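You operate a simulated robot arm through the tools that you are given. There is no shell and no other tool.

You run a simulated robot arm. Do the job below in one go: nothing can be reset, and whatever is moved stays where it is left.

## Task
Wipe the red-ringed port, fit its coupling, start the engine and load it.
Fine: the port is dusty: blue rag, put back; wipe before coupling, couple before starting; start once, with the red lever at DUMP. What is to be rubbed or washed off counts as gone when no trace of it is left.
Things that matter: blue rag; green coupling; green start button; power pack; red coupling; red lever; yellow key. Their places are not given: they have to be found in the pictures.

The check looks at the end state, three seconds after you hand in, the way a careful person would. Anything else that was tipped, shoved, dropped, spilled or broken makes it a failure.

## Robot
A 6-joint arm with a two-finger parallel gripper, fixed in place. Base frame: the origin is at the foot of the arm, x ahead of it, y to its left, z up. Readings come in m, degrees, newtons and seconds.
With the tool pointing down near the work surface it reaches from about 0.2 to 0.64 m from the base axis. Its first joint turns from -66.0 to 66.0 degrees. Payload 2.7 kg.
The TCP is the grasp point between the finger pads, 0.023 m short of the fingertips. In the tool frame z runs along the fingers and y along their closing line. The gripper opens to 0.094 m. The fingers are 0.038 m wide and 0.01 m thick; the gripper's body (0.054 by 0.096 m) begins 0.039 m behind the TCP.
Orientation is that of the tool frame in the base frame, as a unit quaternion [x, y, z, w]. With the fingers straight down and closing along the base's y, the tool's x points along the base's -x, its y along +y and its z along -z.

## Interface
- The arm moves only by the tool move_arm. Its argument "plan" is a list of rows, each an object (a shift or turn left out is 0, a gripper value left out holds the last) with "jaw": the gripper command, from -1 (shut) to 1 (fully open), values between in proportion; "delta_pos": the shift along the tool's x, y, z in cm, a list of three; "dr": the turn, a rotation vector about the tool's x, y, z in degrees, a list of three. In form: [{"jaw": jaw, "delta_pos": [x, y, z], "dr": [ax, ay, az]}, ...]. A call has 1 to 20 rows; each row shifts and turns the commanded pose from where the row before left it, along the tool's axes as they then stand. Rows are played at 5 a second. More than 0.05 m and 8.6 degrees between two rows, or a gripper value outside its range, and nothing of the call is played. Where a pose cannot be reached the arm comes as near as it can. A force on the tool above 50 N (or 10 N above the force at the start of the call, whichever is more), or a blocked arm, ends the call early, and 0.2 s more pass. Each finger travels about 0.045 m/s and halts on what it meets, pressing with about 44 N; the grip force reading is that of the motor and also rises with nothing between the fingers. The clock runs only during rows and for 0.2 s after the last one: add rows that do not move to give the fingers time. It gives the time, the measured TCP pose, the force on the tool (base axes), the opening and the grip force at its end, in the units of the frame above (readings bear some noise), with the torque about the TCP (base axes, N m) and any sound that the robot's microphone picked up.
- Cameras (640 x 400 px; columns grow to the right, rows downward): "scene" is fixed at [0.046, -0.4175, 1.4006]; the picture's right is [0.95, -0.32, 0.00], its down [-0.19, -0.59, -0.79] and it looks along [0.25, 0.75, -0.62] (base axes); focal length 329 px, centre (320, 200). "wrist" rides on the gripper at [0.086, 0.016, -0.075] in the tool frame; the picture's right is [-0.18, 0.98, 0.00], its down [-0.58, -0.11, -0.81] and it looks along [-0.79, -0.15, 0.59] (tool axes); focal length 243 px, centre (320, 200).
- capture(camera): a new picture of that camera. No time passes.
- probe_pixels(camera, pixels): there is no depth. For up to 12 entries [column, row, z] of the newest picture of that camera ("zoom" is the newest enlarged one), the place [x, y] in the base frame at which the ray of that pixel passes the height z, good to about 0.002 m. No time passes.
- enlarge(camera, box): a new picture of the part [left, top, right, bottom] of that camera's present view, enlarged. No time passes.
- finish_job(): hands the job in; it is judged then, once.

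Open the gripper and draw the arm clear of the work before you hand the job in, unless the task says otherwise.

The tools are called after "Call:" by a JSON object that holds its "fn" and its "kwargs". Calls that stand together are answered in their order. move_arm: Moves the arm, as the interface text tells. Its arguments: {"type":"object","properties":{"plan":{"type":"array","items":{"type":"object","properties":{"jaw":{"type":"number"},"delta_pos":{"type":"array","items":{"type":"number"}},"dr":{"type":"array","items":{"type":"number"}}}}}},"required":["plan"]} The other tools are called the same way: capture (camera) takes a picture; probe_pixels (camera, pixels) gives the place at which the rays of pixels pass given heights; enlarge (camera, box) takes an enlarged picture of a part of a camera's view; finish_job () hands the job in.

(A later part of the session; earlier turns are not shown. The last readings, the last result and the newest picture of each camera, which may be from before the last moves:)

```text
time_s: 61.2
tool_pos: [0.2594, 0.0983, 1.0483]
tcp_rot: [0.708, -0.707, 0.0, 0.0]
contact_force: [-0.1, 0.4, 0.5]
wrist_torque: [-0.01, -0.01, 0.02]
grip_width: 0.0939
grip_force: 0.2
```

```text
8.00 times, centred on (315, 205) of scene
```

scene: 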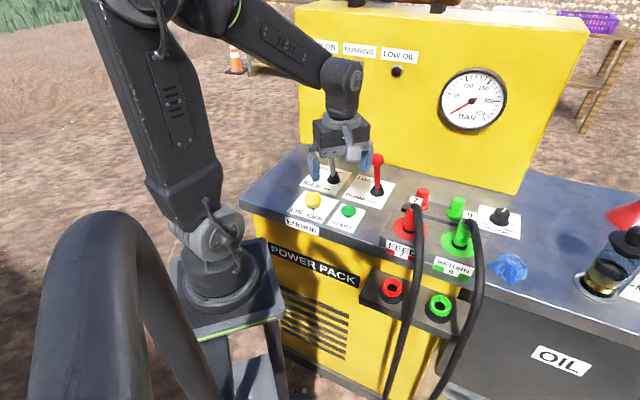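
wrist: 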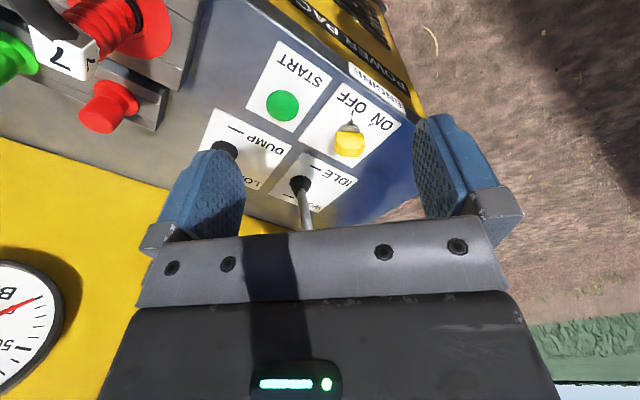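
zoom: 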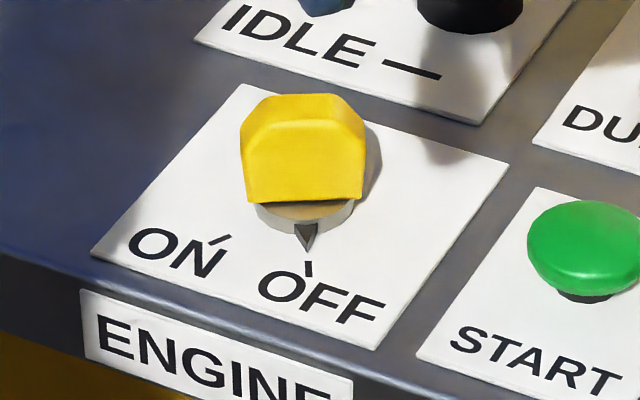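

I probe the key's ticks, disc and handle corners in both views to get the axis and turning angle.

Call:
{"fn": "probe_pixels", "kwargs": {"camera": "wrist", "pixels": [[352.5, 112.5, 0.85], [370.75, 125, 0.85], [349.3, 133.5, 0.855], [351.8, 118, 0.855], [336.5, 131.8, 0.86], [363.7, 132.5, 0.86], [336.5, 144, 0.89], [363.7, 146, 0.89], [338.5, 155, 0.89], [361, 155, 0.89], [280, 105, 0.86], [350, 150, 0.89]]}}

Call:
{"fn": "probe_pixels", "kwargs": {"camera": "scene", "pixels": [[313.6, 213.5, 0.85], [302.1, 210.3, 0.85], [313.1, 205.5, 0.855], [313.5, 211.2, 0.855], [305.9, 204.8, 0.86], [320.5, 204.5, 0.86], [306, 196, 0.89], [320, 196.5, 0.89], [313, 194, 0.89], [348, 210, 0.86]]}}

```text
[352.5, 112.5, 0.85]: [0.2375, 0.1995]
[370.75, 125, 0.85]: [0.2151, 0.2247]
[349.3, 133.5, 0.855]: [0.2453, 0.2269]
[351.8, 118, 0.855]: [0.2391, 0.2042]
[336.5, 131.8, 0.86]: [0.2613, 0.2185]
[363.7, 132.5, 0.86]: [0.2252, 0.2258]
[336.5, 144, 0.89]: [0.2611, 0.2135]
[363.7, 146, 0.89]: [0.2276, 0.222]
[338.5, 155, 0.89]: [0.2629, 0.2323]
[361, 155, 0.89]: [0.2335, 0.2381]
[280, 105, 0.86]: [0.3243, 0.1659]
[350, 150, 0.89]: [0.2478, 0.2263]
```

```text
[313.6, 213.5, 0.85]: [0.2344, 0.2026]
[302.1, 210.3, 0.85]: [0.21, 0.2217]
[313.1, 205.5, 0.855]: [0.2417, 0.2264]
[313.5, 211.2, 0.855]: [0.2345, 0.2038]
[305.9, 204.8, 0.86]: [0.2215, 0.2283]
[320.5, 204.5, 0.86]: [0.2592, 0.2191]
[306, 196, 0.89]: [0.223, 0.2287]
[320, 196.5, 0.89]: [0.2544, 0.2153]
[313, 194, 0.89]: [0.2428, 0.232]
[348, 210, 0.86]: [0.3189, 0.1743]
```

Key axis ≈ (0.243, 0.227); OFF pointer azimuth ≈ 255°, ON tick ≈ 187°; the handle is ≈ 37 mm wide along azimuth −14°, top at z ≈ 0.89. I move above the key with yaw 76° so that the fingers close on the handle's ends.

Call:
{"fn": "move_arm", "kwargs": {"plan": [{"jaw": 1, "dr": [0, 0, 7]}, {"dr": [0, 0, 7]}, {"delta_pos": [-4.0, 1.6, 0]}, {"delta_pos": [-4.0, 1.6, 0]}, {"delta_pos": [-4.1, 1.5, 0]}, {}]}}

Call:
{"fn": "capture", "kwargs": {"camera": "wrist"}}

Call:
{"fn": "enlarge", "kwargs": {"camera": "wrist", "box": [240, 0, 420, 120]}}

Call:
{"fn": "capture", "kwargs": {"camera": "scene"}}

```text
time_s: 62.6
tool_pos: [0.2435, 0.2317, 1.0499]
tcp_rot: [-0.616, 0.788, -0.001, 0.0]
contact_force: [-0.3, 0.7, 0.0]
wrist_torque: [0.03, -0.01, 0.04]
grip_width: 0.0942
grip_force: 0.0
```

```text
taken
```

wrist: 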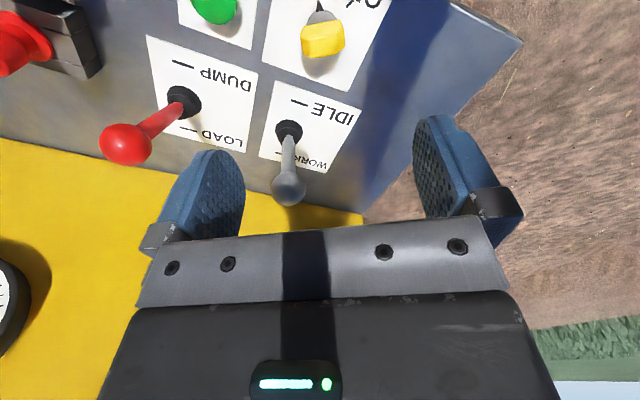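

```text
3.33 times, centred on (330, 60) of wrist
```

zoom: 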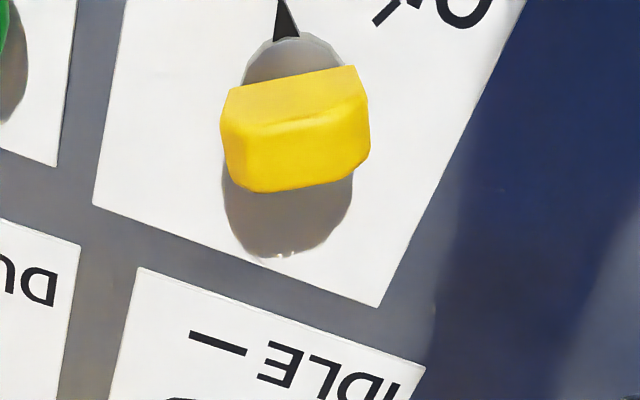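

```text
taken
```

scene: 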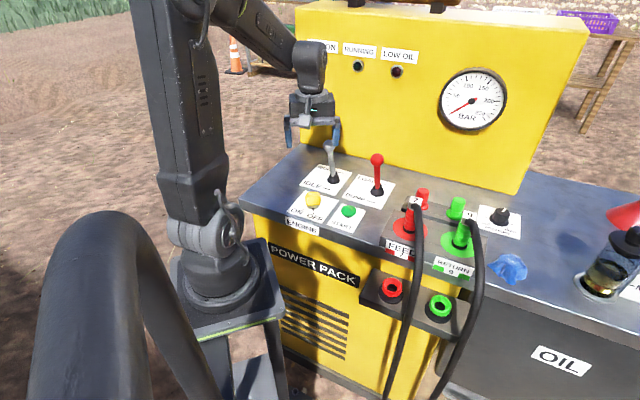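

The handle is parallel to the finger closing line. I probe its top face centre against the TCP.

Call:
{"fn": "probe_pixels", "kwargs": {"camera": "wrist", "pixels": [[323.1, 45, 0.88], [323.1, 45, 0.89], [323.1, 45, 0.9], [303, 27, 0.86], [341, 19.5, 0.86], [320, 181, 1.0499], [301, 48, 0.885], [345, 40, 0.885]]}}

Call:
{"fn": "enlarge", "kwargs": {"camera": "scene", "box": [285, 180, 345, 230]}}

```text
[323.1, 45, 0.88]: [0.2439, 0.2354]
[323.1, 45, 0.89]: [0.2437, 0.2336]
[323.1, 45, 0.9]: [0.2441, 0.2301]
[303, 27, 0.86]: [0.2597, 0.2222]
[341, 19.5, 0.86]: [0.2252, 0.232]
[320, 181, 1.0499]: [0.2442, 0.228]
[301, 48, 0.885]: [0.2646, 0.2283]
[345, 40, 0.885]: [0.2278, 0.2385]
```

```text
8.00 times, centred on (315, 205) of scene
```

zoom: 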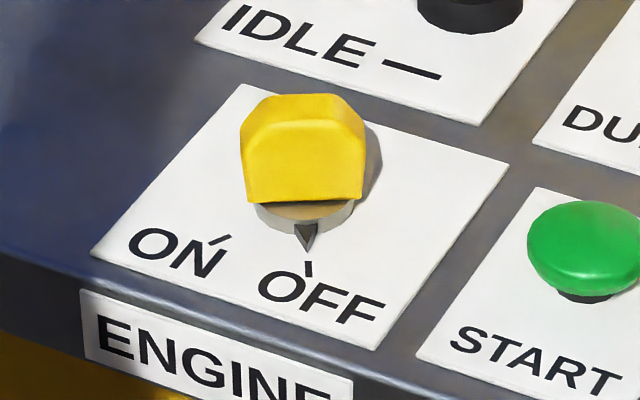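

I descend to 0.95 (tips above the handle) for a finer alignment check.

Call:
{"fn": "move_arm", "kwargs": {"plan": [{"delta_pos": [0, 0, 4]}, {"delta_pos": [0, 0, 4]}, {"delta_pos": [0, 0, 2]}, {}, {}]}}

Call:
{"fn": "capture", "kwargs": {"camera": "wrist"}}

Call:
{"fn": "enlarge", "kwargs": {"camera": "wrist", "box": [230, 40, 420, 200]}}

Call:
{"fn": "enlarge", "kwargs": {"camera": "scene", "box": [260, 130, 380, 240]}}

```text
time_s: 63.8
tool_pos: [0.2446, 0.2282, 0.9495]
tcp_rot: [-0.616, 0.788, -0.001, 0.0]
contact_force: [-0.4, -0.3, -0.6]
wrist_torque: [0.06, 0.0, 0.03]
grip_width: 0.0939
grip_force: 0.0
```

```text
taken
```

wrist: 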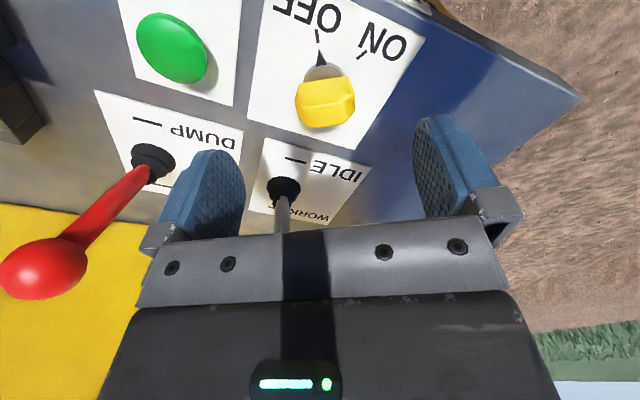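

```text
2.50 times, centred on (325, 120) of wrist
```

zoom: 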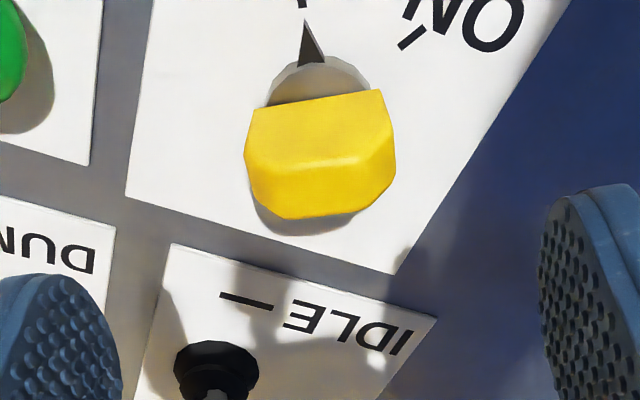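

```text
3.64 times, centred on (320, 185) of scene
```

zoom: 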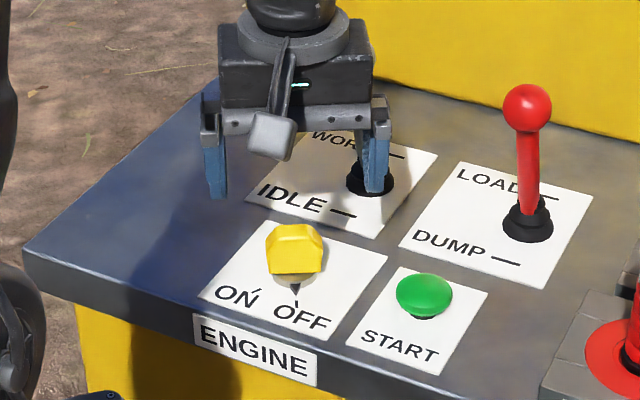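

Call:
{"fn": "probe_pixels", "kwargs": {"camera": "wrist", "pixels": [[324.2, 114, 0.885], [324.2, 114, 0.895], [323.4, 79.2, 0.858], [323.4, 79.2, 0.865], [297.8, 82.8, 0.86], [349, 76, 0.86], [323, 104, 0.885], [325, 124, 0.89], [320, 181, 0.9495], [318, 64, 0.855]]}}

```text
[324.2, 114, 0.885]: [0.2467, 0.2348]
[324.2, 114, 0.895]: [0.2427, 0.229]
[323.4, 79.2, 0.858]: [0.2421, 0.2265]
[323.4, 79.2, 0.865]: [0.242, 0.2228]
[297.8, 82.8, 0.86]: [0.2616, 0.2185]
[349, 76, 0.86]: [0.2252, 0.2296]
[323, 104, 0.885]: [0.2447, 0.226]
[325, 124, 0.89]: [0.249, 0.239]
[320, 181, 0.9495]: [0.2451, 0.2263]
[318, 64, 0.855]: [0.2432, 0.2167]
```

The handle centre is about (0.2445, 0.231). I shift 3.5 mm forward and lower to TCP z ≈ 0.881 with open fingers around the handle's ends.

Call:
{"fn": "move_arm", "kwargs": {"plan": [{"delta_pos": [-0.35, 0.1, 2]}, {"delta_pos": [0, 0, 2]}, {"delta_pos": [0, 0, 1.5]}, {"delta_pos": [0, 0, 0.8]}, {"delta_pos": [0, 0, 0.5]}, {}]}}

Call:
{"fn": "capture", "kwargs": {"camera": "wrist"}}

Call:
{"fn": "enlarge", "kwargs": {"camera": "wrist", "box": [220, 60, 440, 240]}}

Call:
{"fn": "enlarge", "kwargs": {"camera": "scene", "box": [270, 140, 370, 240]}}

```text
time_s: 65.2
tool_pos: [0.2438, 0.2327, 0.8821]
tcp_rot: [-0.615, 0.788, 0.0, 0.001]
contact_force: [-0.5, -0.3, 0.3]
wrist_torque: [0.0, -0.02, 0.0]
grip_width: 0.0939
grip_force: 0.1
```

```text
taken
```

wrist: 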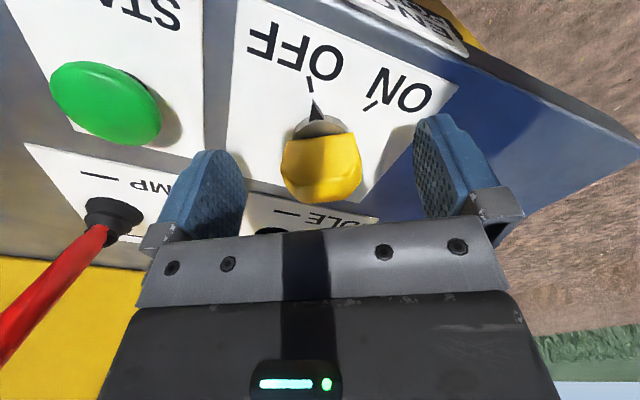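

```text
2.22 times, centred on (330, 150) of wrist
```

zoom: 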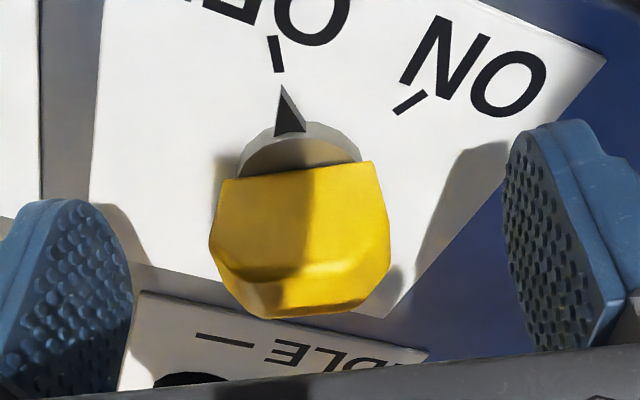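

```text
4.00 times, centred on (320, 190) of scene
```

zoom: 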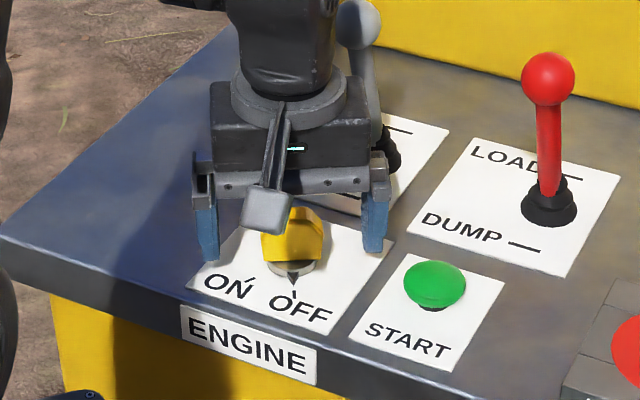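

The handle is centred between the fingers. I close on it.

Call:
{"fn": "move_arm", "kwargs": {"plan": [{"jaw": 0.4}, {"jaw": 0.1}, {"jaw": -0.1}, {"jaw": -0.3}, {"jaw": -0.5}, {"jaw": -0.5}, {}]}}

Call:
{"fn": "enlarge", "kwargs": {"camera": "wrist", "box": [220, 60, 440, 240]}}

```text
time_s: 66.8
tool_pos: [0.244, 0.2333, 0.8811]
tcp_rot: [-0.616, 0.788, -0.001, 0.001]
contact_force: [7.2, -1.5, -1.2]
wrist_torque: [0.07, 0.43, -0.18]
grip_width: 0.04
grip_force: 44.9
```

```text
2.22 times, centred on (330, 150) of wrist
```

zoom: 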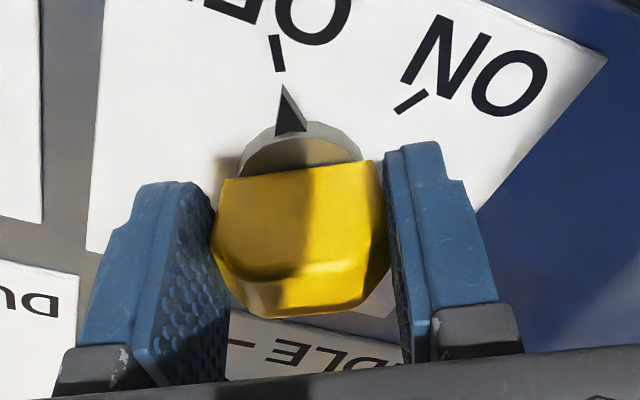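

Held at 40 mm with 7 N side force. I relieve 1 mm and begin turning clockwise (seen from above) toward ON.

Call:
{"fn": "move_arm", "kwargs": {"plan": [{"jaw": -0.5, "delta_pos": [0, -0.1, 0]}, {"dr": [0, 0, 6]}, {"dr": [0, 0, 6]}, {"dr": [0, 0, 6]}, {"dr": [0, 0, 6]}, {"dr": [0, 0, 6]}, {}]}}

Call:
{"fn": "capture", "kwargs": {"camera": "wrist"}}

Call:
{"fn": "enlarge", "kwargs": {"camera": "scene", "box": [270, 150, 360, 240]}}

```text
time_s: 68.4
tool_pos: [0.242, 0.2336, 0.8821]
tcp_rot: [-0.392, 0.92, -0.001, 0.001]
contact_force: [-37.7, 26.2, 9.0]
wrist_torque: [-0.49, 1.5, 0.25]
grip_width: 0.0399
grip_force: 44.4
```

```text
taken
```

wrist: 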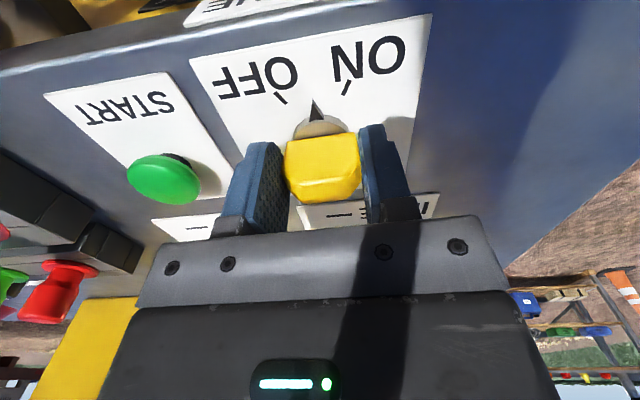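

```text
4.44 times, centred on (315, 195) of scene
```

zoom: 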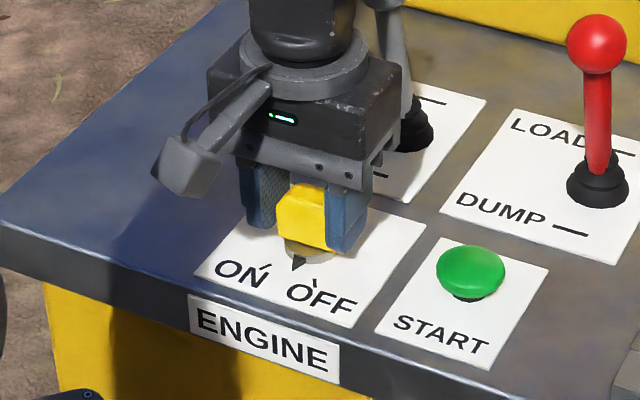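

The key turned ~30° but side force is 46 N along +tool y, so the key axis is off my TCP. I shift with the force to relieve it.

Call:
{"fn": "move_arm", "kwargs": {"plan": [{"delta_pos": [0, 0.15, 0]}, {}]}}

```text
time_s: 69.0
tool_pos: [0.2419, 0.2333, 0.8813]
tcp_rot: [-0.392, 0.92, 0.0, 0.001]
contact_force: [-26.9, 17.1, 5.4]
wrist_torque: [0.27, 1.13, 0.17]
grip_width: 0.04
grip_force: 45.0
```

Force dropped to 32 N; I relieve further.

Call:
{"fn": "move_arm", "kwargs": {"plan": [{"delta_pos": [0, 0.15, 0]}, {"delta_pos": [0, 0.15, 0]}, {}]}}

Call:
{"fn": "capture", "kwargs": {"camera": "wrist"}}

Call:
{"fn": "enlarge", "kwargs": {"camera": "wrist", "box": [230, 60, 430, 240]}}

```text
time_s: 69.8
tool_pos: [0.241, 0.2333, 0.8823]
tcp_rot: [-0.391, 0.92, -0.001, 0.001]
contact_force: [10.7, -18.7, 2.2]
wrist_torque: [0.77, -0.75, -0.13]
grip_width: 0.0398
grip_force: 44.8
```

```text
taken
```

wrist: 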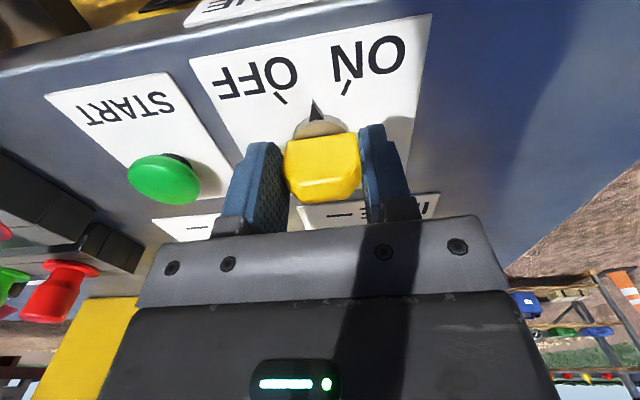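

```text
2.22 times, centred on (330, 150) of wrist
```

zoom: 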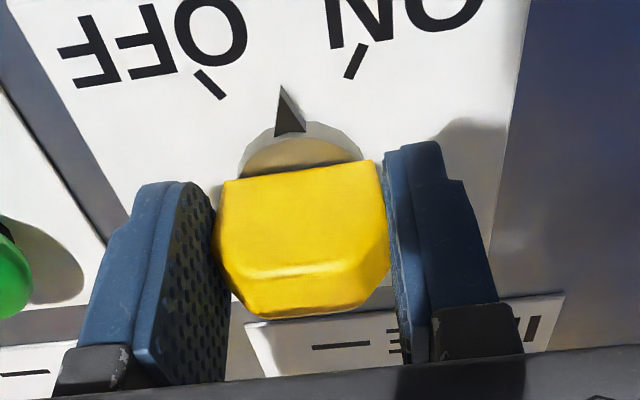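

Now slightly overshot (−20 N along tool y); the pointer is midway between the ticks. I back off 1 mm and continue turning with a small compensating shift per row.

Call:
{"fn": "move_arm", "kwargs": {"plan": [{"delta_pos": [0, -0.1, 0]}, {"delta_pos": [0, 0.05, 0], "dr": [0, 0, 6]}, {"delta_pos": [0, 0.05, 0], "dr": [0, 0, 6]}, {}]}}

```text
time_s: 70.8
tool_pos: [0.2405, 0.2353, 0.8818]
tcp_rot: [-0.293, 0.956, -0.001, 0.0]
contact_force: [-0.6, -23.7, 21.8]
wrist_torque: [0.35, -0.15, -0.13]
grip_width: 0.04
grip_force: 44.4
```

Yaw is now 34° with −24 N in y and 22 N up. I relieve that slightly and continue.

Call:
{"fn": "move_arm", "kwargs": {"plan": [{"delta_pos": [0.1, -0.12, -0.1]}, {}]}}

```text
time_s: 71.4
tool_pos: [0.2403, 0.2343, 0.8806]
tcp_rot: [-0.293, 0.956, -0.001, 0.001]
contact_force: [1.5, 3.7, -16.0]
wrist_torque: [-0.66, 1.17, 0.0]
grip_width: 0.0397
grip_force: 45.4
```

Side forces are near zero now. I rotate on by 12°.

Call:
{"fn": "move_arm", "kwargs": {"plan": [{"delta_pos": [0, 0, 0.04], "dr": [0, 0, 6]}, {"dr": [0, 0, 6]}, {}]}}

Call:
{"fn": "enlarge", "kwargs": {"camera": "wrist", "box": [230, 60, 430, 240]}}

```text
time_s: 72.2
tool_pos: [0.2403, 0.2373, 0.8816]
tcp_rot: [-0.191, 0.982, 0.0, 0.001]
contact_force: [-20.7, 28.0, -33.5]
wrist_torque: [0.11, 0.5, 0.17]
grip_width: 0.0398
grip_force: 44.7
```

```text
2.22 times, centred on (330, 150) of wrist
```

zoom: 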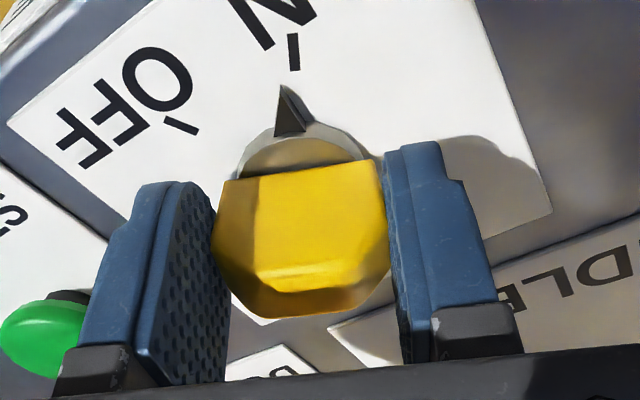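

The pointer is ~6° short of the ON tick. I relieve the forces (tool y +1.5 mm, slightly down) and turn the last 6°.

Call:
{"fn": "move_arm", "kwargs": {"plan": [{"delta_pos": [0.05, 0.15, 0.07]}, {"dr": [0, 0, 3]}, {"dr": [0, 0, 3]}, {}]}}

Call:
{"fn": "enlarge", "kwargs": {"camera": "wrist", "box": [230, 60, 430, 240]}}

Call:
{"fn": "capture", "kwargs": {"camera": "scene"}}

```text
time_s: 73.2
tool_pos: [0.2391, 0.2375, 0.8806]
tcp_rot: [-0.139, 0.99, 0.0, 0.002]
contact_force: [-7.9, 20.7, -25.2]
wrist_torque: [-0.03, -0.11, 0.09]
grip_width: 0.0397
grip_force: 45.0
```

```text
2.22 times, centred on (330, 150) of wrist
```

zoom: 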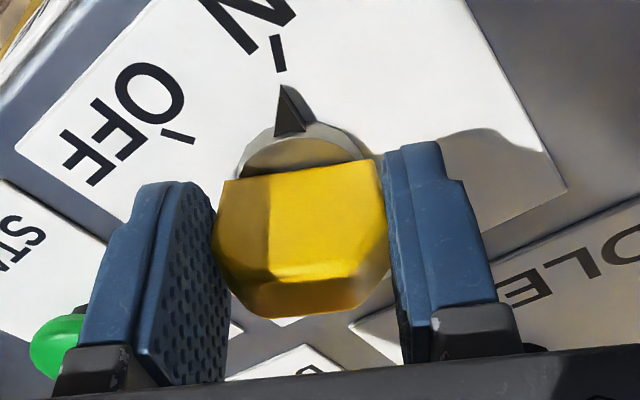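

```text
taken
```

scene: 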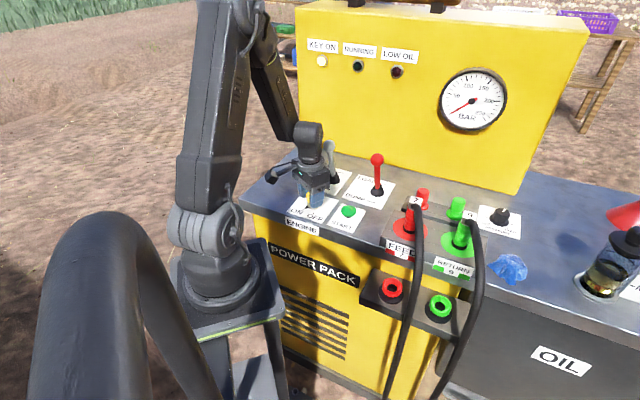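

The KEY ON lamp (322,61) is lit and the pointer is at the ON tick. I open the fingers and rise.

Call:
{"fn": "move_arm", "kwargs": {"plan": [{"jaw": -0.05, "delta_pos": [0, 0, 0.05]}, {"jaw": 0.2}, {"jaw": 0.4}, {"jaw": 0.4}, {"jaw": 0.4}, {}]}}

Call:
{"fn": "capture", "kwargs": {"camera": "wrist"}}

```text
time_s: 74.6
tool_pos: [0.2383, 0.2364, 0.8806]
tcp_rot: [-0.139, 0.99, -0.001, 0.002]
contact_force: [-0.6, 0.1, 0.5]
wrist_torque: [-0.01, 0.0, -0.02]
grip_width: 0.0662
grip_force: 0.0
```

```text
taken
```

wrist: 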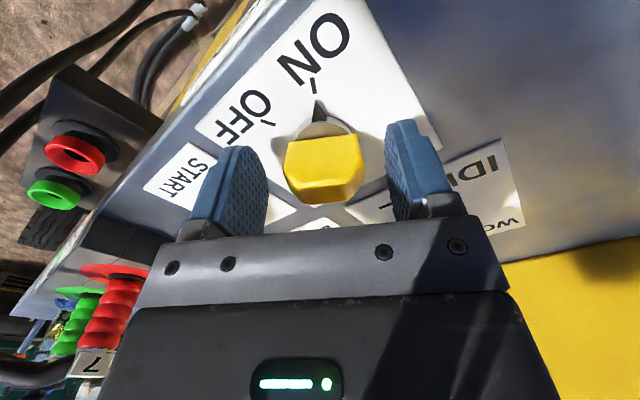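

The key is released at ON with zero force. I rise, move over the START button and close the fingers to press with the tips.

Call:
{"fn": "move_arm", "kwargs": {"plan": [{"delta_pos": [0, 0, -2]}, {"delta_pos": [0, 0, -4]}, {"delta_pos": [0, 0, -4]}, {"delta_pos": [0, 0, -3]}, {"jaw": -1, "delta_pos": [-2.9, -4.3, 0]}, {"jaw": -1, "delta_pos": [-3.0, -4.4, 0]}, {"jaw": -1}, {"jaw": -1}, {"jaw": -1}]}}

Call:
{"fn": "capture", "kwargs": {"camera": "wrist"}}

Call:
{"fn": "capture", "kwargs": {"camera": "scene"}}

```text
refused: row 5 steps farther than a row can; nothing moved
```

```text
taken
```

wrist: 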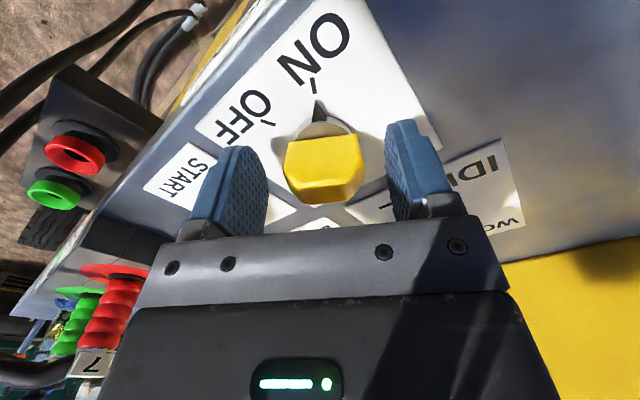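

```text
taken
```

scene: 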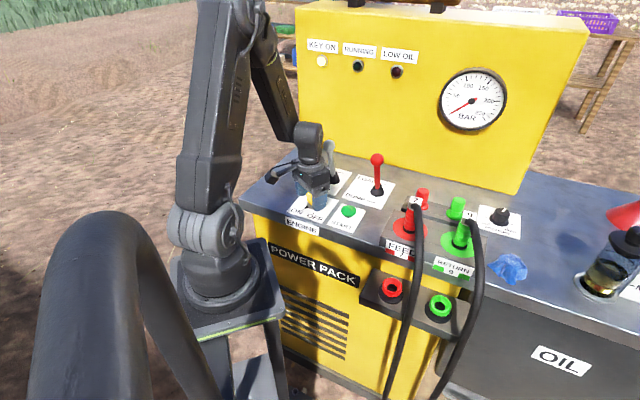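

The row was over 5 cm, so I split the lateral move into smaller rows.

Call:
{"fn": "move_arm", "kwargs": {"plan": [{"delta_pos": [0, 0, -2]}, {"delta_pos": [0, 0, -4]}, {"delta_pos": [0, 0, -4]}, {"delta_pos": [0, 0, -3]}, {"jaw": -1, "delta_pos": [-1.9, -2.9, 0]}, {"jaw": -1, "delta_pos": [-2.0, -2.9, 0]}, {"jaw": -1, "delta_pos": [-2.0, -2.9, 0]}, {"jaw": -1}, {"jaw": -1}, {"jaw": -1}]}}

Call:
{"fn": "capture", "kwargs": {"camera": "wrist"}}

Call:
{"fn": "capture", "kwargs": {"camera": "scene"}}

```text
time_s: 76.8
tool_pos: [0.3201, 0.1677, 1.012]
tcp_rot: [-0.14, 0.99, -0.001, 0.001]
contact_force: [-1.3, -0.7, 0.0]
wrist_torque: [0.02, -0.04, 0.02]
grip_width: 0.0
grip_force: 42.4
```

```text
taken
```

wrist: 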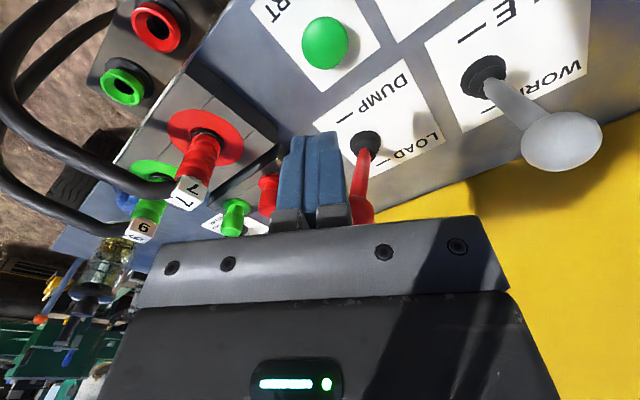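

```text
taken
```

scene: 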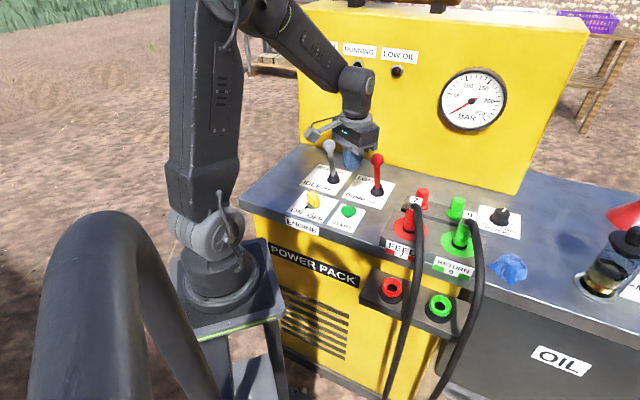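

The button is at wrist (325,43). I probe to check its position under the fingertips.

Call:
{"fn": "probe_pixels", "kwargs": {"camera": "wrist", "pixels": [[325, 43, 0.855], [325, 43, 0.86], [325, 43, 0.865], [325, 43, 0.87], [320, 181, 1.012], [301, 43, 0.862], [349, 43, 0.862], [325, 17, 0.862], [325, 69, 0.862]]}}

Call:
{"fn": "probe_pixels", "kwargs": {"camera": "scene", "pixels": [[348.5, 210.5, 0.855], [348.5, 210.5, 0.86], [348.5, 210.5, 0.865], [348.5, 210.5, 0.87]]}}

Call:
{"fn": "enlarge", "kwargs": {"camera": "scene", "box": [290, 150, 400, 240]}}

```text
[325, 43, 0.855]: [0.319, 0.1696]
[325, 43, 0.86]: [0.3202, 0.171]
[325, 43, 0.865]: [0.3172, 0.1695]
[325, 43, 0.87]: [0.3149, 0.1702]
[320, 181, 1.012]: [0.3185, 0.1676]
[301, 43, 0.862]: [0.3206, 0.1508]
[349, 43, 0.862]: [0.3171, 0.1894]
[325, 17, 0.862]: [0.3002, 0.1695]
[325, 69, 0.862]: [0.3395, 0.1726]
```

```text
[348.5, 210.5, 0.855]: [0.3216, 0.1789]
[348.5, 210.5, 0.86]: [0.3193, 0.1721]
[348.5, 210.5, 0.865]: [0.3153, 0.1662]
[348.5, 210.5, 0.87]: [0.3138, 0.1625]
```

```text
4.44 times, centred on (345, 195) of scene
```

zoom: 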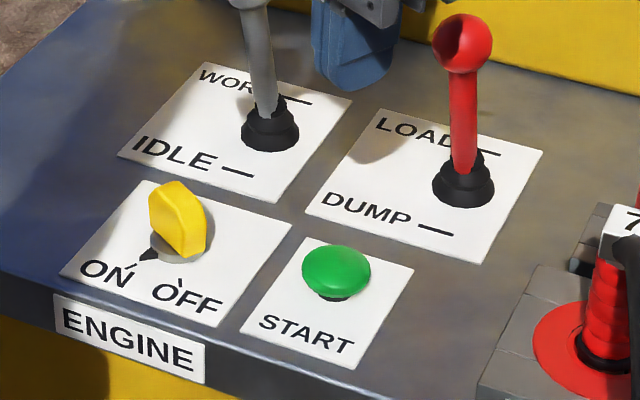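

Button centre ≈ (0.3185, 0.1695), top near 0.865; key pointer sits at ON and lever at DUMP. I descend to just above the button.

Call:
{"fn": "move_arm", "kwargs": {"plan": [{"jaw": -1, "delta_pos": [0.1, 0.2, 4]}, {"delta_pos": [0, 0, 4]}, {"delta_pos": [0, 0, 2.5]}, {"delta_pos": [0, 0, 0.8]}, {}]}}

Call:
{"fn": "capture", "kwargs": {"camera": "wrist"}}

Call:
{"fn": "enlarge", "kwargs": {"camera": "scene", "box": [290, 130, 410, 240]}}

```text
time_s: 78.0
tool_pos: [0.3193, 0.1705, 0.8973]
tcp_rot: [-0.139, 0.99, -0.001, 0.002]
contact_force: [0.3, -0.2, 0.0]
wrist_torque: [-0.02, -0.02, -0.01]
grip_width: 0.0004
grip_force: 42.3
```

```text
taken
```

wrist: 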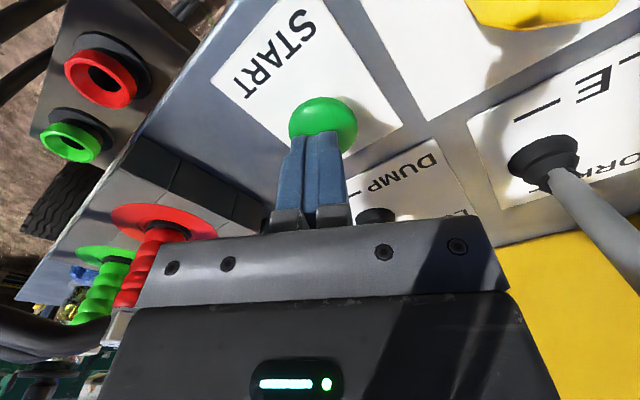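

```text
3.64 times, centred on (350, 185) of scene
```

zoom: 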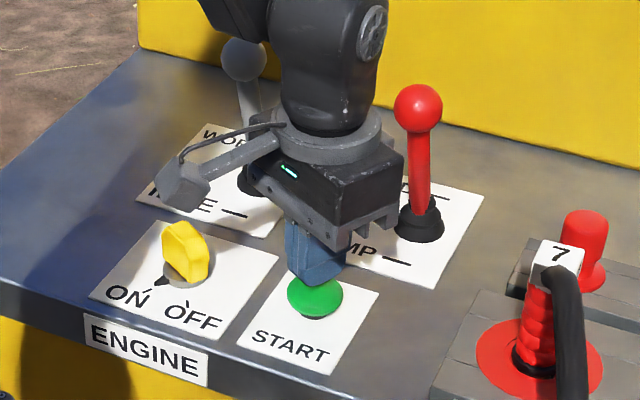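

Tips are right over the button. I press down in small steps, watching force and sound.

Call:
{"fn": "move_arm", "kwargs": {"plan": [{"delta_pos": [0, 0, 0.3]}, {"delta_pos": [0, 0, 0.2]}, {"delta_pos": [0, 0, 0.2]}, {}]}}

```text
time_s: 79.0
tool_pos: [0.3189, 0.1691, 0.8909]
tcp_rot: [-0.139, 0.99, -0.001, 0.001]
contact_force: [0.0, 0.8, 0.1]
wrist_torque: [0.02, 0.0, 0.0]
grip_width: 0.0
grip_force: 42.7
```

Call:
{"fn": "move_arm", "kwargs": {"plan": [{"delta_pos": [0, 0, 0.2]}, {"delta_pos": [0, 0, 0.2]}, {"delta_pos": [0, 0, 0.2]}, {}]}}

```text
time_s: 80.0
tool_pos: [0.3196, 0.1705, 0.8858]
tcp_rot: [-0.139, 0.99, -0.001, 0.001]
contact_force: [-1.6, 1.2, 1.7]
wrist_torque: [0.05, 0.02, -0.06]
grip_width: 0.0
grip_force: 42.3
```

Contact is starting near 0.886 (tips at 0.863). I press further in one continuous push.

Call:
{"fn": "move_arm", "kwargs": {"plan": [{"delta_pos": [0, 0, 0.2]}, {"delta_pos": [0, 0, 0.2]}, {}]}}

Call:
{"fn": "enlarge", "kwargs": {"camera": "scene", "box": [290, 20, 440, 100]}}

```text
time_s: 80.8
tool_pos: [0.3182, 0.1699, 0.881]
tcp_rot: [-0.139, 0.99, -0.001, 0.001]
contact_force: [1.6, 1.1, 3.9]
wrist_torque: [0.01, -0.03, -0.05]
grip_width: 0.0
grip_force: 42.5
heard: click
```

```text
4.27 times, centred on (365, 60) of scene
```

zoom: 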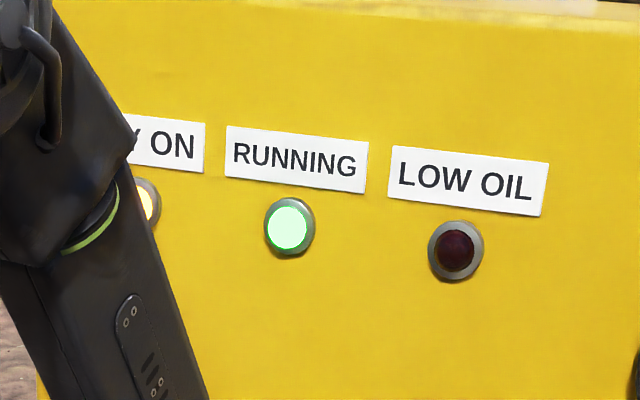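

A click was heard and the RUNNING lamp lit. I release the button straight up, then re-orient (yaw −45°) at a safe height for pushing the lever.

Call:
{"fn": "move_arm", "kwargs": {"plan": [{"delta_pos": [0, 0, -2]}, {"delta_pos": [0, 0, -4]}, {"delta_pos": [0, 0, -4]}, {"delta_pos": [0, 0, -4]}, {"delta_pos": [0, 0, -4]}, {"dr": [0, 0, 7.6]}, {"dr": [0, 0, 7.6]}, {"dr": [0, 0, 7.6]}, {"dr": [0, 0, 7.6]}, {"dr": [0, 0, 7.6]}, {"dr": [0, 0, 7.6]}, {"dr": [0, 0, 7.6]}, {"dr": [0, 0, 7.6]}, {}]}}

Call:
{"fn": "capture", "kwargs": {"camera": "wrist"}}

Call:
{"fn": "capture", "kwargs": {"camera": "scene"}}

```text
time_s: 83.8
tool_pos: [0.3183, 0.1708, 1.0611]
tcp_rot: [0.382, 0.924, 0.0, 0.001]
contact_force: [0.0, -0.3, -0.3]
wrist_torque: [-0.01, 0.0, 0.04]
grip_width: 0.0001
grip_force: 42.5
```

```text
taken
```

wrist: 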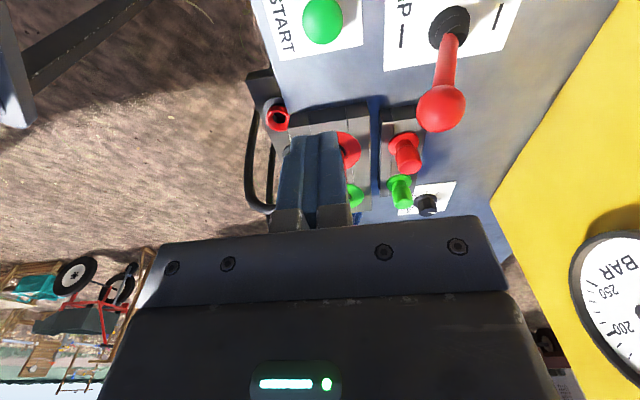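

```text
taken
```

scene: 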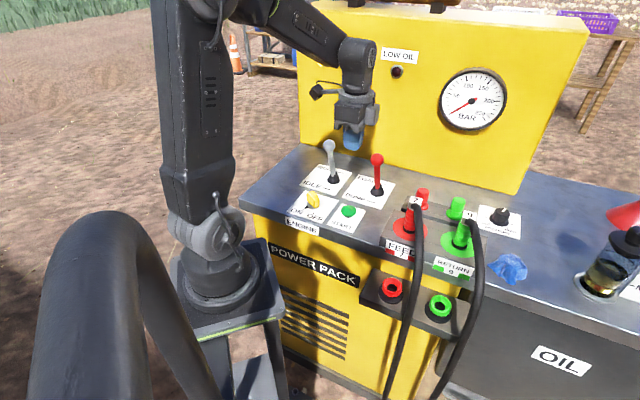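

The knob is at wrist (442,108), scene (377,159). I probe to confirm its position.

Call:
{"fn": "probe_pixels", "kwargs": {"camera": "wrist", "pixels": [[442, 108, 0.975], [442, 108, 0.98], [442, 108, 0.985], [442, 108, 0.99], [450, 28, 0.87], [460, 108, 0.984], [418, 108, 0.984]]}}

Call:
{"fn": "probe_pixels", "kwargs": {"camera": "scene", "pixels": [[377, 159, 0.975], [377, 159, 0.98], [377, 159, 0.985], [377, 159, 0.99], [510, 192, 0.85], [377, 191, 0.87]]}}

```text
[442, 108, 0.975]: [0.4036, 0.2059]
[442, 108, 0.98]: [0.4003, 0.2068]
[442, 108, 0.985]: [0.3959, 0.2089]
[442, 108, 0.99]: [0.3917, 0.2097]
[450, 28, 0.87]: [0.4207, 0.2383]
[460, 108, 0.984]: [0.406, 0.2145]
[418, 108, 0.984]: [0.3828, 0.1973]
```

```text
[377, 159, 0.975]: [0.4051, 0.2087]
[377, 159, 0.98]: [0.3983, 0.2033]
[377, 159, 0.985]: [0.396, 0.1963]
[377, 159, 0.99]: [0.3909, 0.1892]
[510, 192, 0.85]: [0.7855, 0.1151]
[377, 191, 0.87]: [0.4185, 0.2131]
```

Knob ≈ (0.402, 0.206, 0.977). I move to the front side of it (about 2 cm gap) and lower so the closed fingers are at knob height.

Call:
{"fn": "move_arm", "kwargs": {"plan": [{"jaw": -1, "delta_pos": [-1.7, 1.9, 0]}, {"delta_pos": [-1.7, 1.9, 0]}, {"delta_pos": [0, 0, 4]}, {"delta_pos": [0, 0, 3.9]}, {}]}}

Call:
{"fn": "capture", "kwargs": {"camera": "wrist"}}

Call:
{"fn": "enlarge", "kwargs": {"camera": "scene", "box": [320, 120, 440, 220]}}

```text
time_s: 85.0
tool_pos: [0.3683, 0.1744, 0.9847]
tcp_rot: [0.381, 0.924, 0.001, 0.001]
contact_force: [0.1, 0.0, 0.1]
wrist_torque: [-0.02, -0.04, -0.01]
grip_width: 0.0
grip_force: 42.3
```

```text
taken
```

wrist: 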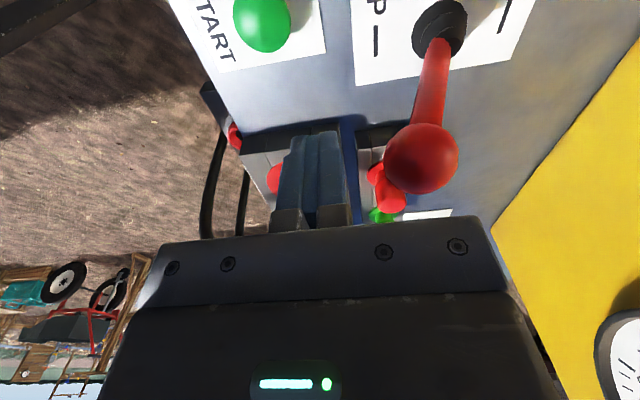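

```text
4.00 times, centred on (380, 170) of scene
```

zoom: 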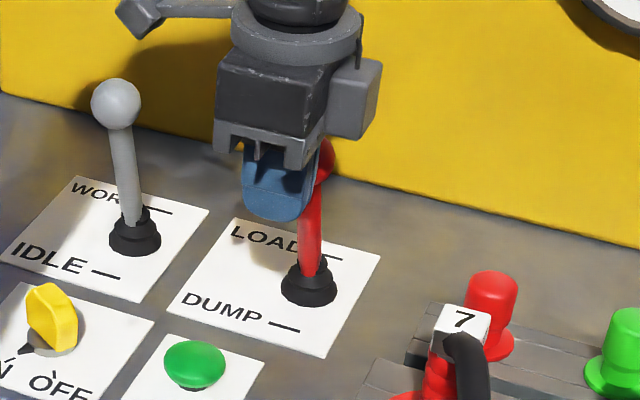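

Call:
{"fn": "probe_pixels", "kwargs": {"camera": "wrist", "pixels": [[421, 158, 0.97], [421, 158, 0.977], [421, 158, 0.984], [320, 181, 0.985], [443, 25, 0.875]]}}

```text
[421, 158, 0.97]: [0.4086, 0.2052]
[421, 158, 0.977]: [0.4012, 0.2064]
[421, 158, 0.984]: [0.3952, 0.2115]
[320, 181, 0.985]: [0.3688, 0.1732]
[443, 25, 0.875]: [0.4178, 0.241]
```

The knob is in line with the push direction. I push along +v in small rows.

Call:
{"fn": "move_arm", "kwargs": {"plan": [{"delta_pos": [0, 0.8, 0]}, {"delta_pos": [0, 0.8, 0]}, {"delta_pos": [0, 0.8, 0]}, {"delta_pos": [0, 0.6, 0]}, {"delta_pos": [0, 0.6, 0]}, {"delta_pos": [0, 0.6, 0]}, {}]}}

Call:
{"fn": "capture", "kwargs": {"camera": "wrist"}}

Call:
{"fn": "enlarge", "kwargs": {"camera": "scene", "box": [320, 120, 440, 220]}}

```text
time_s: 86.6
tool_pos: [0.3993, 0.2033, 0.9825]
tcp_rot: [0.381, 0.925, -0.001, 0.001]
contact_force: [-0.3, 0.7, 0.2]
wrist_torque: [0.0, 0.01, 0.02]
grip_width: 0.0
grip_force: 42.3
```

```text
taken
```

wrist: 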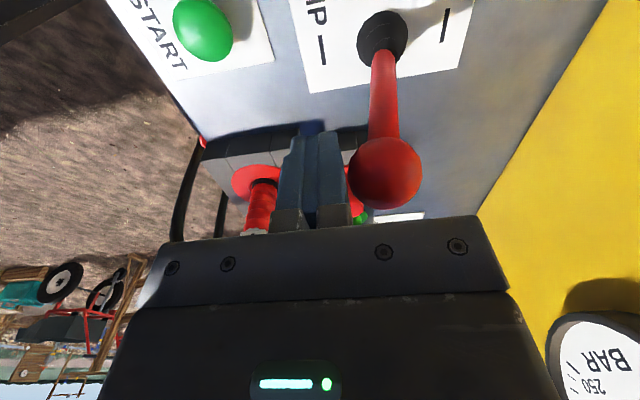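

```text
4.00 times, centred on (380, 170) of scene
```

zoom: 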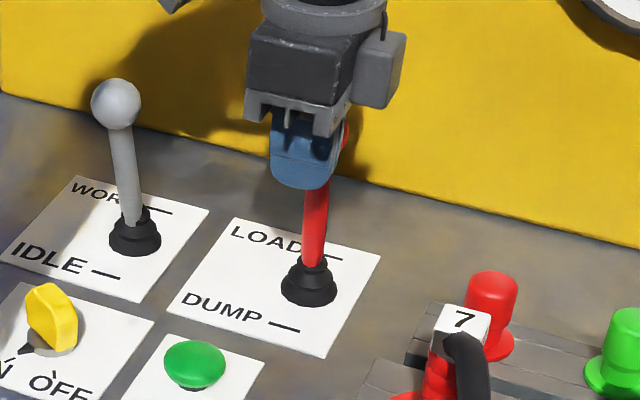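

The lever moves easily and is about mid-way. I continue pushing.

Call:
{"fn": "move_arm", "kwargs": {"plan": [{"delta_pos": [0, 0.6, 0]}, {"delta_pos": [0, 0.6, 0]}, {"delta_pos": [0, 0.5, 0]}, {"delta_pos": [0, 0.5, 0]}, {}]}}

Call:
{"fn": "capture", "kwargs": {"camera": "wrist"}}

Call:
{"fn": "enlarge", "kwargs": {"camera": "scene", "box": [320, 120, 440, 220]}}

```text
time_s: 87.8
tool_pos: [0.416, 0.219, 0.9829]
tcp_rot: [0.381, 0.925, 0.0, 0.001]
contact_force: [0.1, -0.8, -0.2]
wrist_torque: [0.01, -0.03, 0.02]
grip_width: 0.0
grip_force: 42.6
```

```text
taken
```

wrist: 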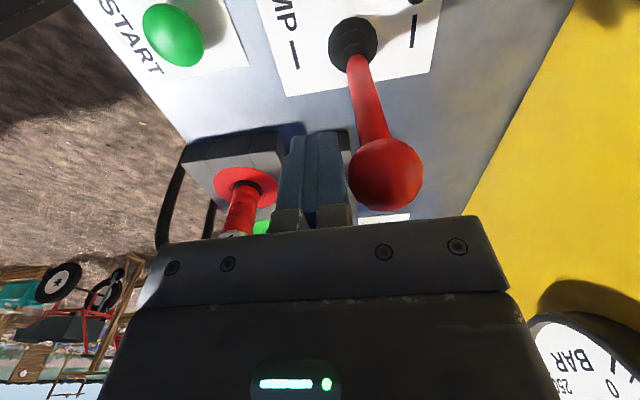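

```text
4.00 times, centred on (380, 170) of scene
```

zoom: 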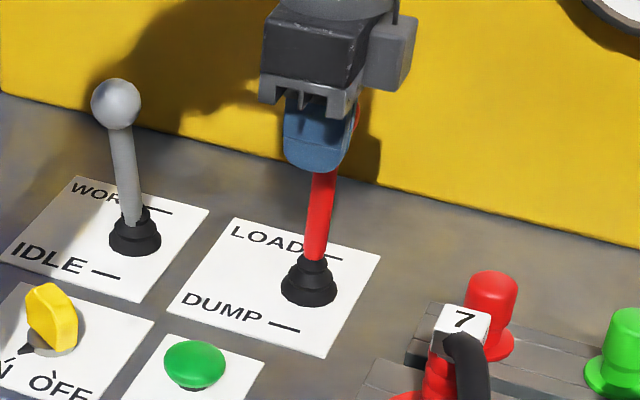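

The lever now leans to the LOAD side. I check the gauge and lamps before pushing to the stop.

Call:
{"fn": "enlarge", "kwargs": {"camera": "scene", "box": [290, 20, 530, 150]}}

Call:
{"fn": "move_arm", "kwargs": {"plan": [{"delta_pos": [0, 0.3, 0]}, {"delta_pos": [0, 0.3, 0]}, {}]}}

Call:
{"fn": "enlarge", "kwargs": {"camera": "scene", "box": [290, 20, 530, 150]}}

Call:
{"fn": "enlarge", "kwargs": {"camera": "scene", "box": [320, 120, 440, 220]}}

```text
2.67 times, centred on (410, 85) of scene
```

zoom: 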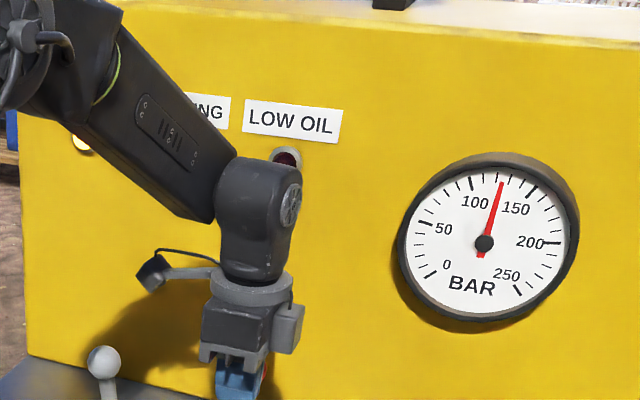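

```text
time_s: 88.6
tool_pos: [0.4197, 0.223, 0.9832]
tcp_rot: [0.381, 0.924, -0.001, 0.0]
contact_force: [0.4, 0.0, 0.4]
wrist_torque: [-0.01, 0.05, 0.0]
grip_width: 0.0
grip_force: 42.1
```

```text
2.67 times, centred on (410, 85) of scene
```

zoom: 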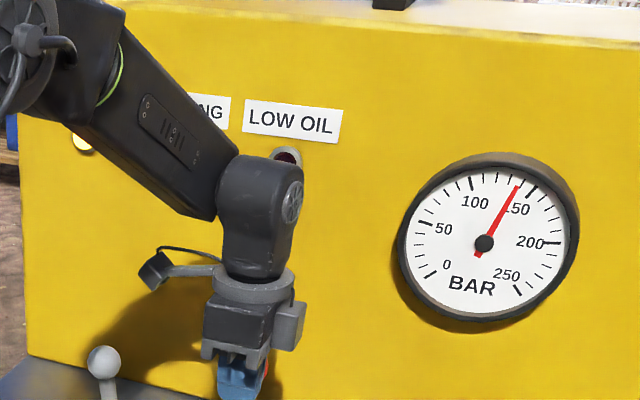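

```text
4.00 times, centred on (380, 170) of scene
```

zoom: 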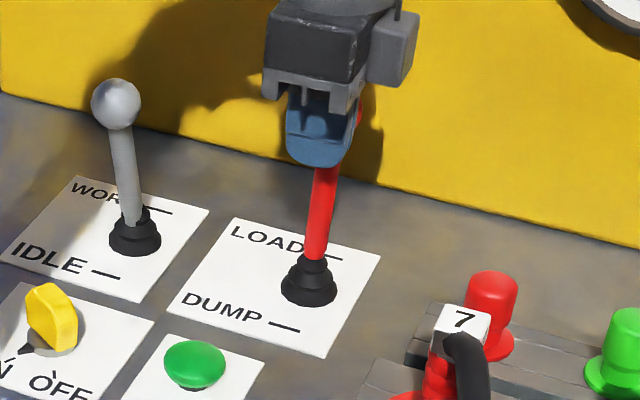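

Pressure is building on the gauge (about 140 bar). I push a bit more to find the stop so the lever is fully at LOAD.

Call:
{"fn": "move_arm", "kwargs": {"plan": [{"delta_pos": [0, 0.3, 0]}, {"delta_pos": [0, 0.3, 0]}, {}]}}

Call:
{"fn": "capture", "kwargs": {"camera": "wrist"}}

Call:
{"fn": "enlarge", "kwargs": {"camera": "scene", "box": [290, 20, 530, 150]}}

```text
time_s: 89.4
tool_pos: [0.4233, 0.2275, 0.9822]
tcp_rot: [0.38, 0.925, -0.001, 0.0]
contact_force: [-0.2, 0.1, 0.1]
wrist_torque: [0.03, -0.01, 0.01]
grip_width: 0.0
grip_force: 42.7
```

```text
taken
```

wrist: 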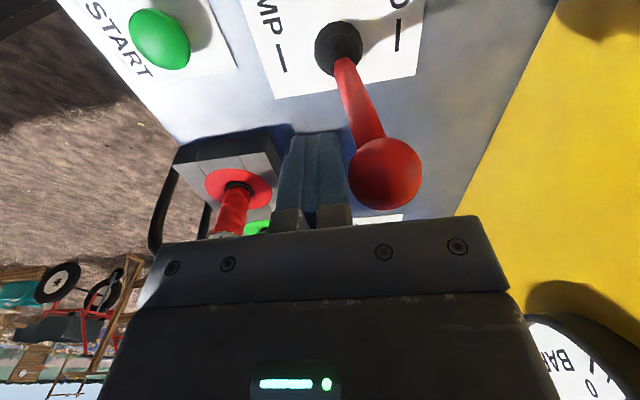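

```text
2.67 times, centred on (410, 85) of scene
```

zoom: 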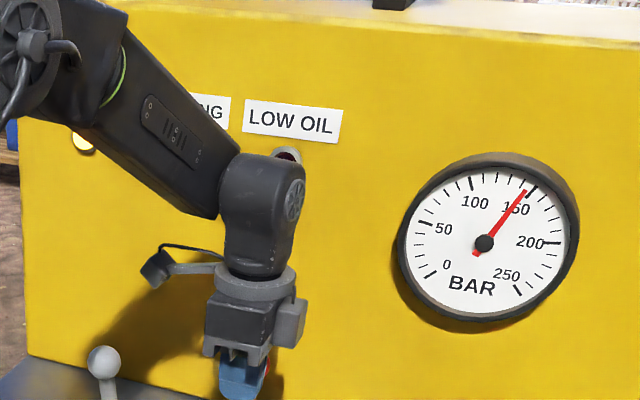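

Gauge ~148 bar; still no stop. I push slightly more.

Call:
{"fn": "move_arm", "kwargs": {"plan": [{"delta_pos": [0, 0.3, 0]}, {"delta_pos": [0, 0.3, 0]}, {}]}}

Call:
{"fn": "enlarge", "kwargs": {"camera": "scene", "box": [290, 20, 530, 150]}}

Call:
{"fn": "capture", "kwargs": {"camera": "wrist"}}

```text
time_s: 90.2
tool_pos: [0.4275, 0.2307, 0.9825]
tcp_rot: [0.38, 0.925, 0.001, 0.001]
contact_force: [-0.3, 0.5, 0.4]
wrist_torque: [0.0, -0.02, -0.03]
grip_width: 0.0
grip_force: 41.8
```

```text
2.67 times, centred on (410, 85) of scene
```

zoom: 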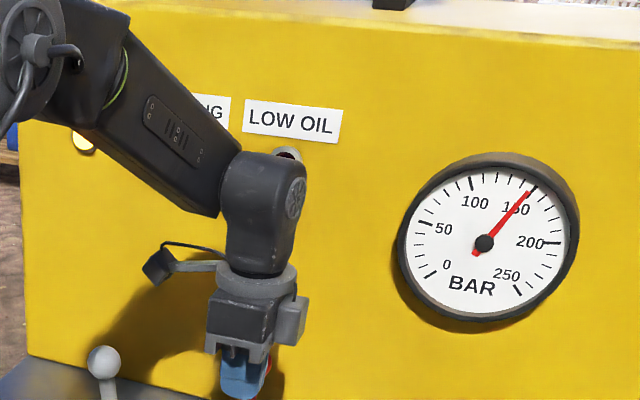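

```text
taken
```

wrist: 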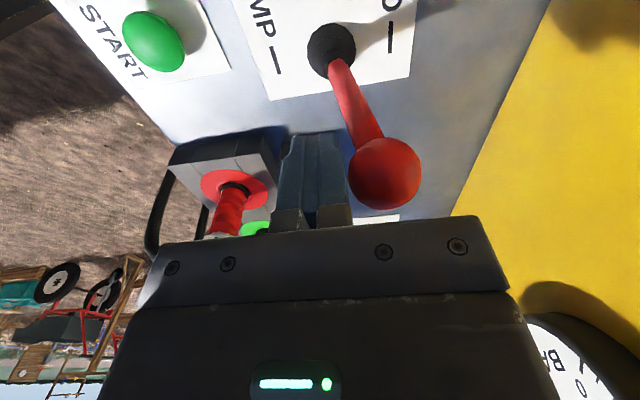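

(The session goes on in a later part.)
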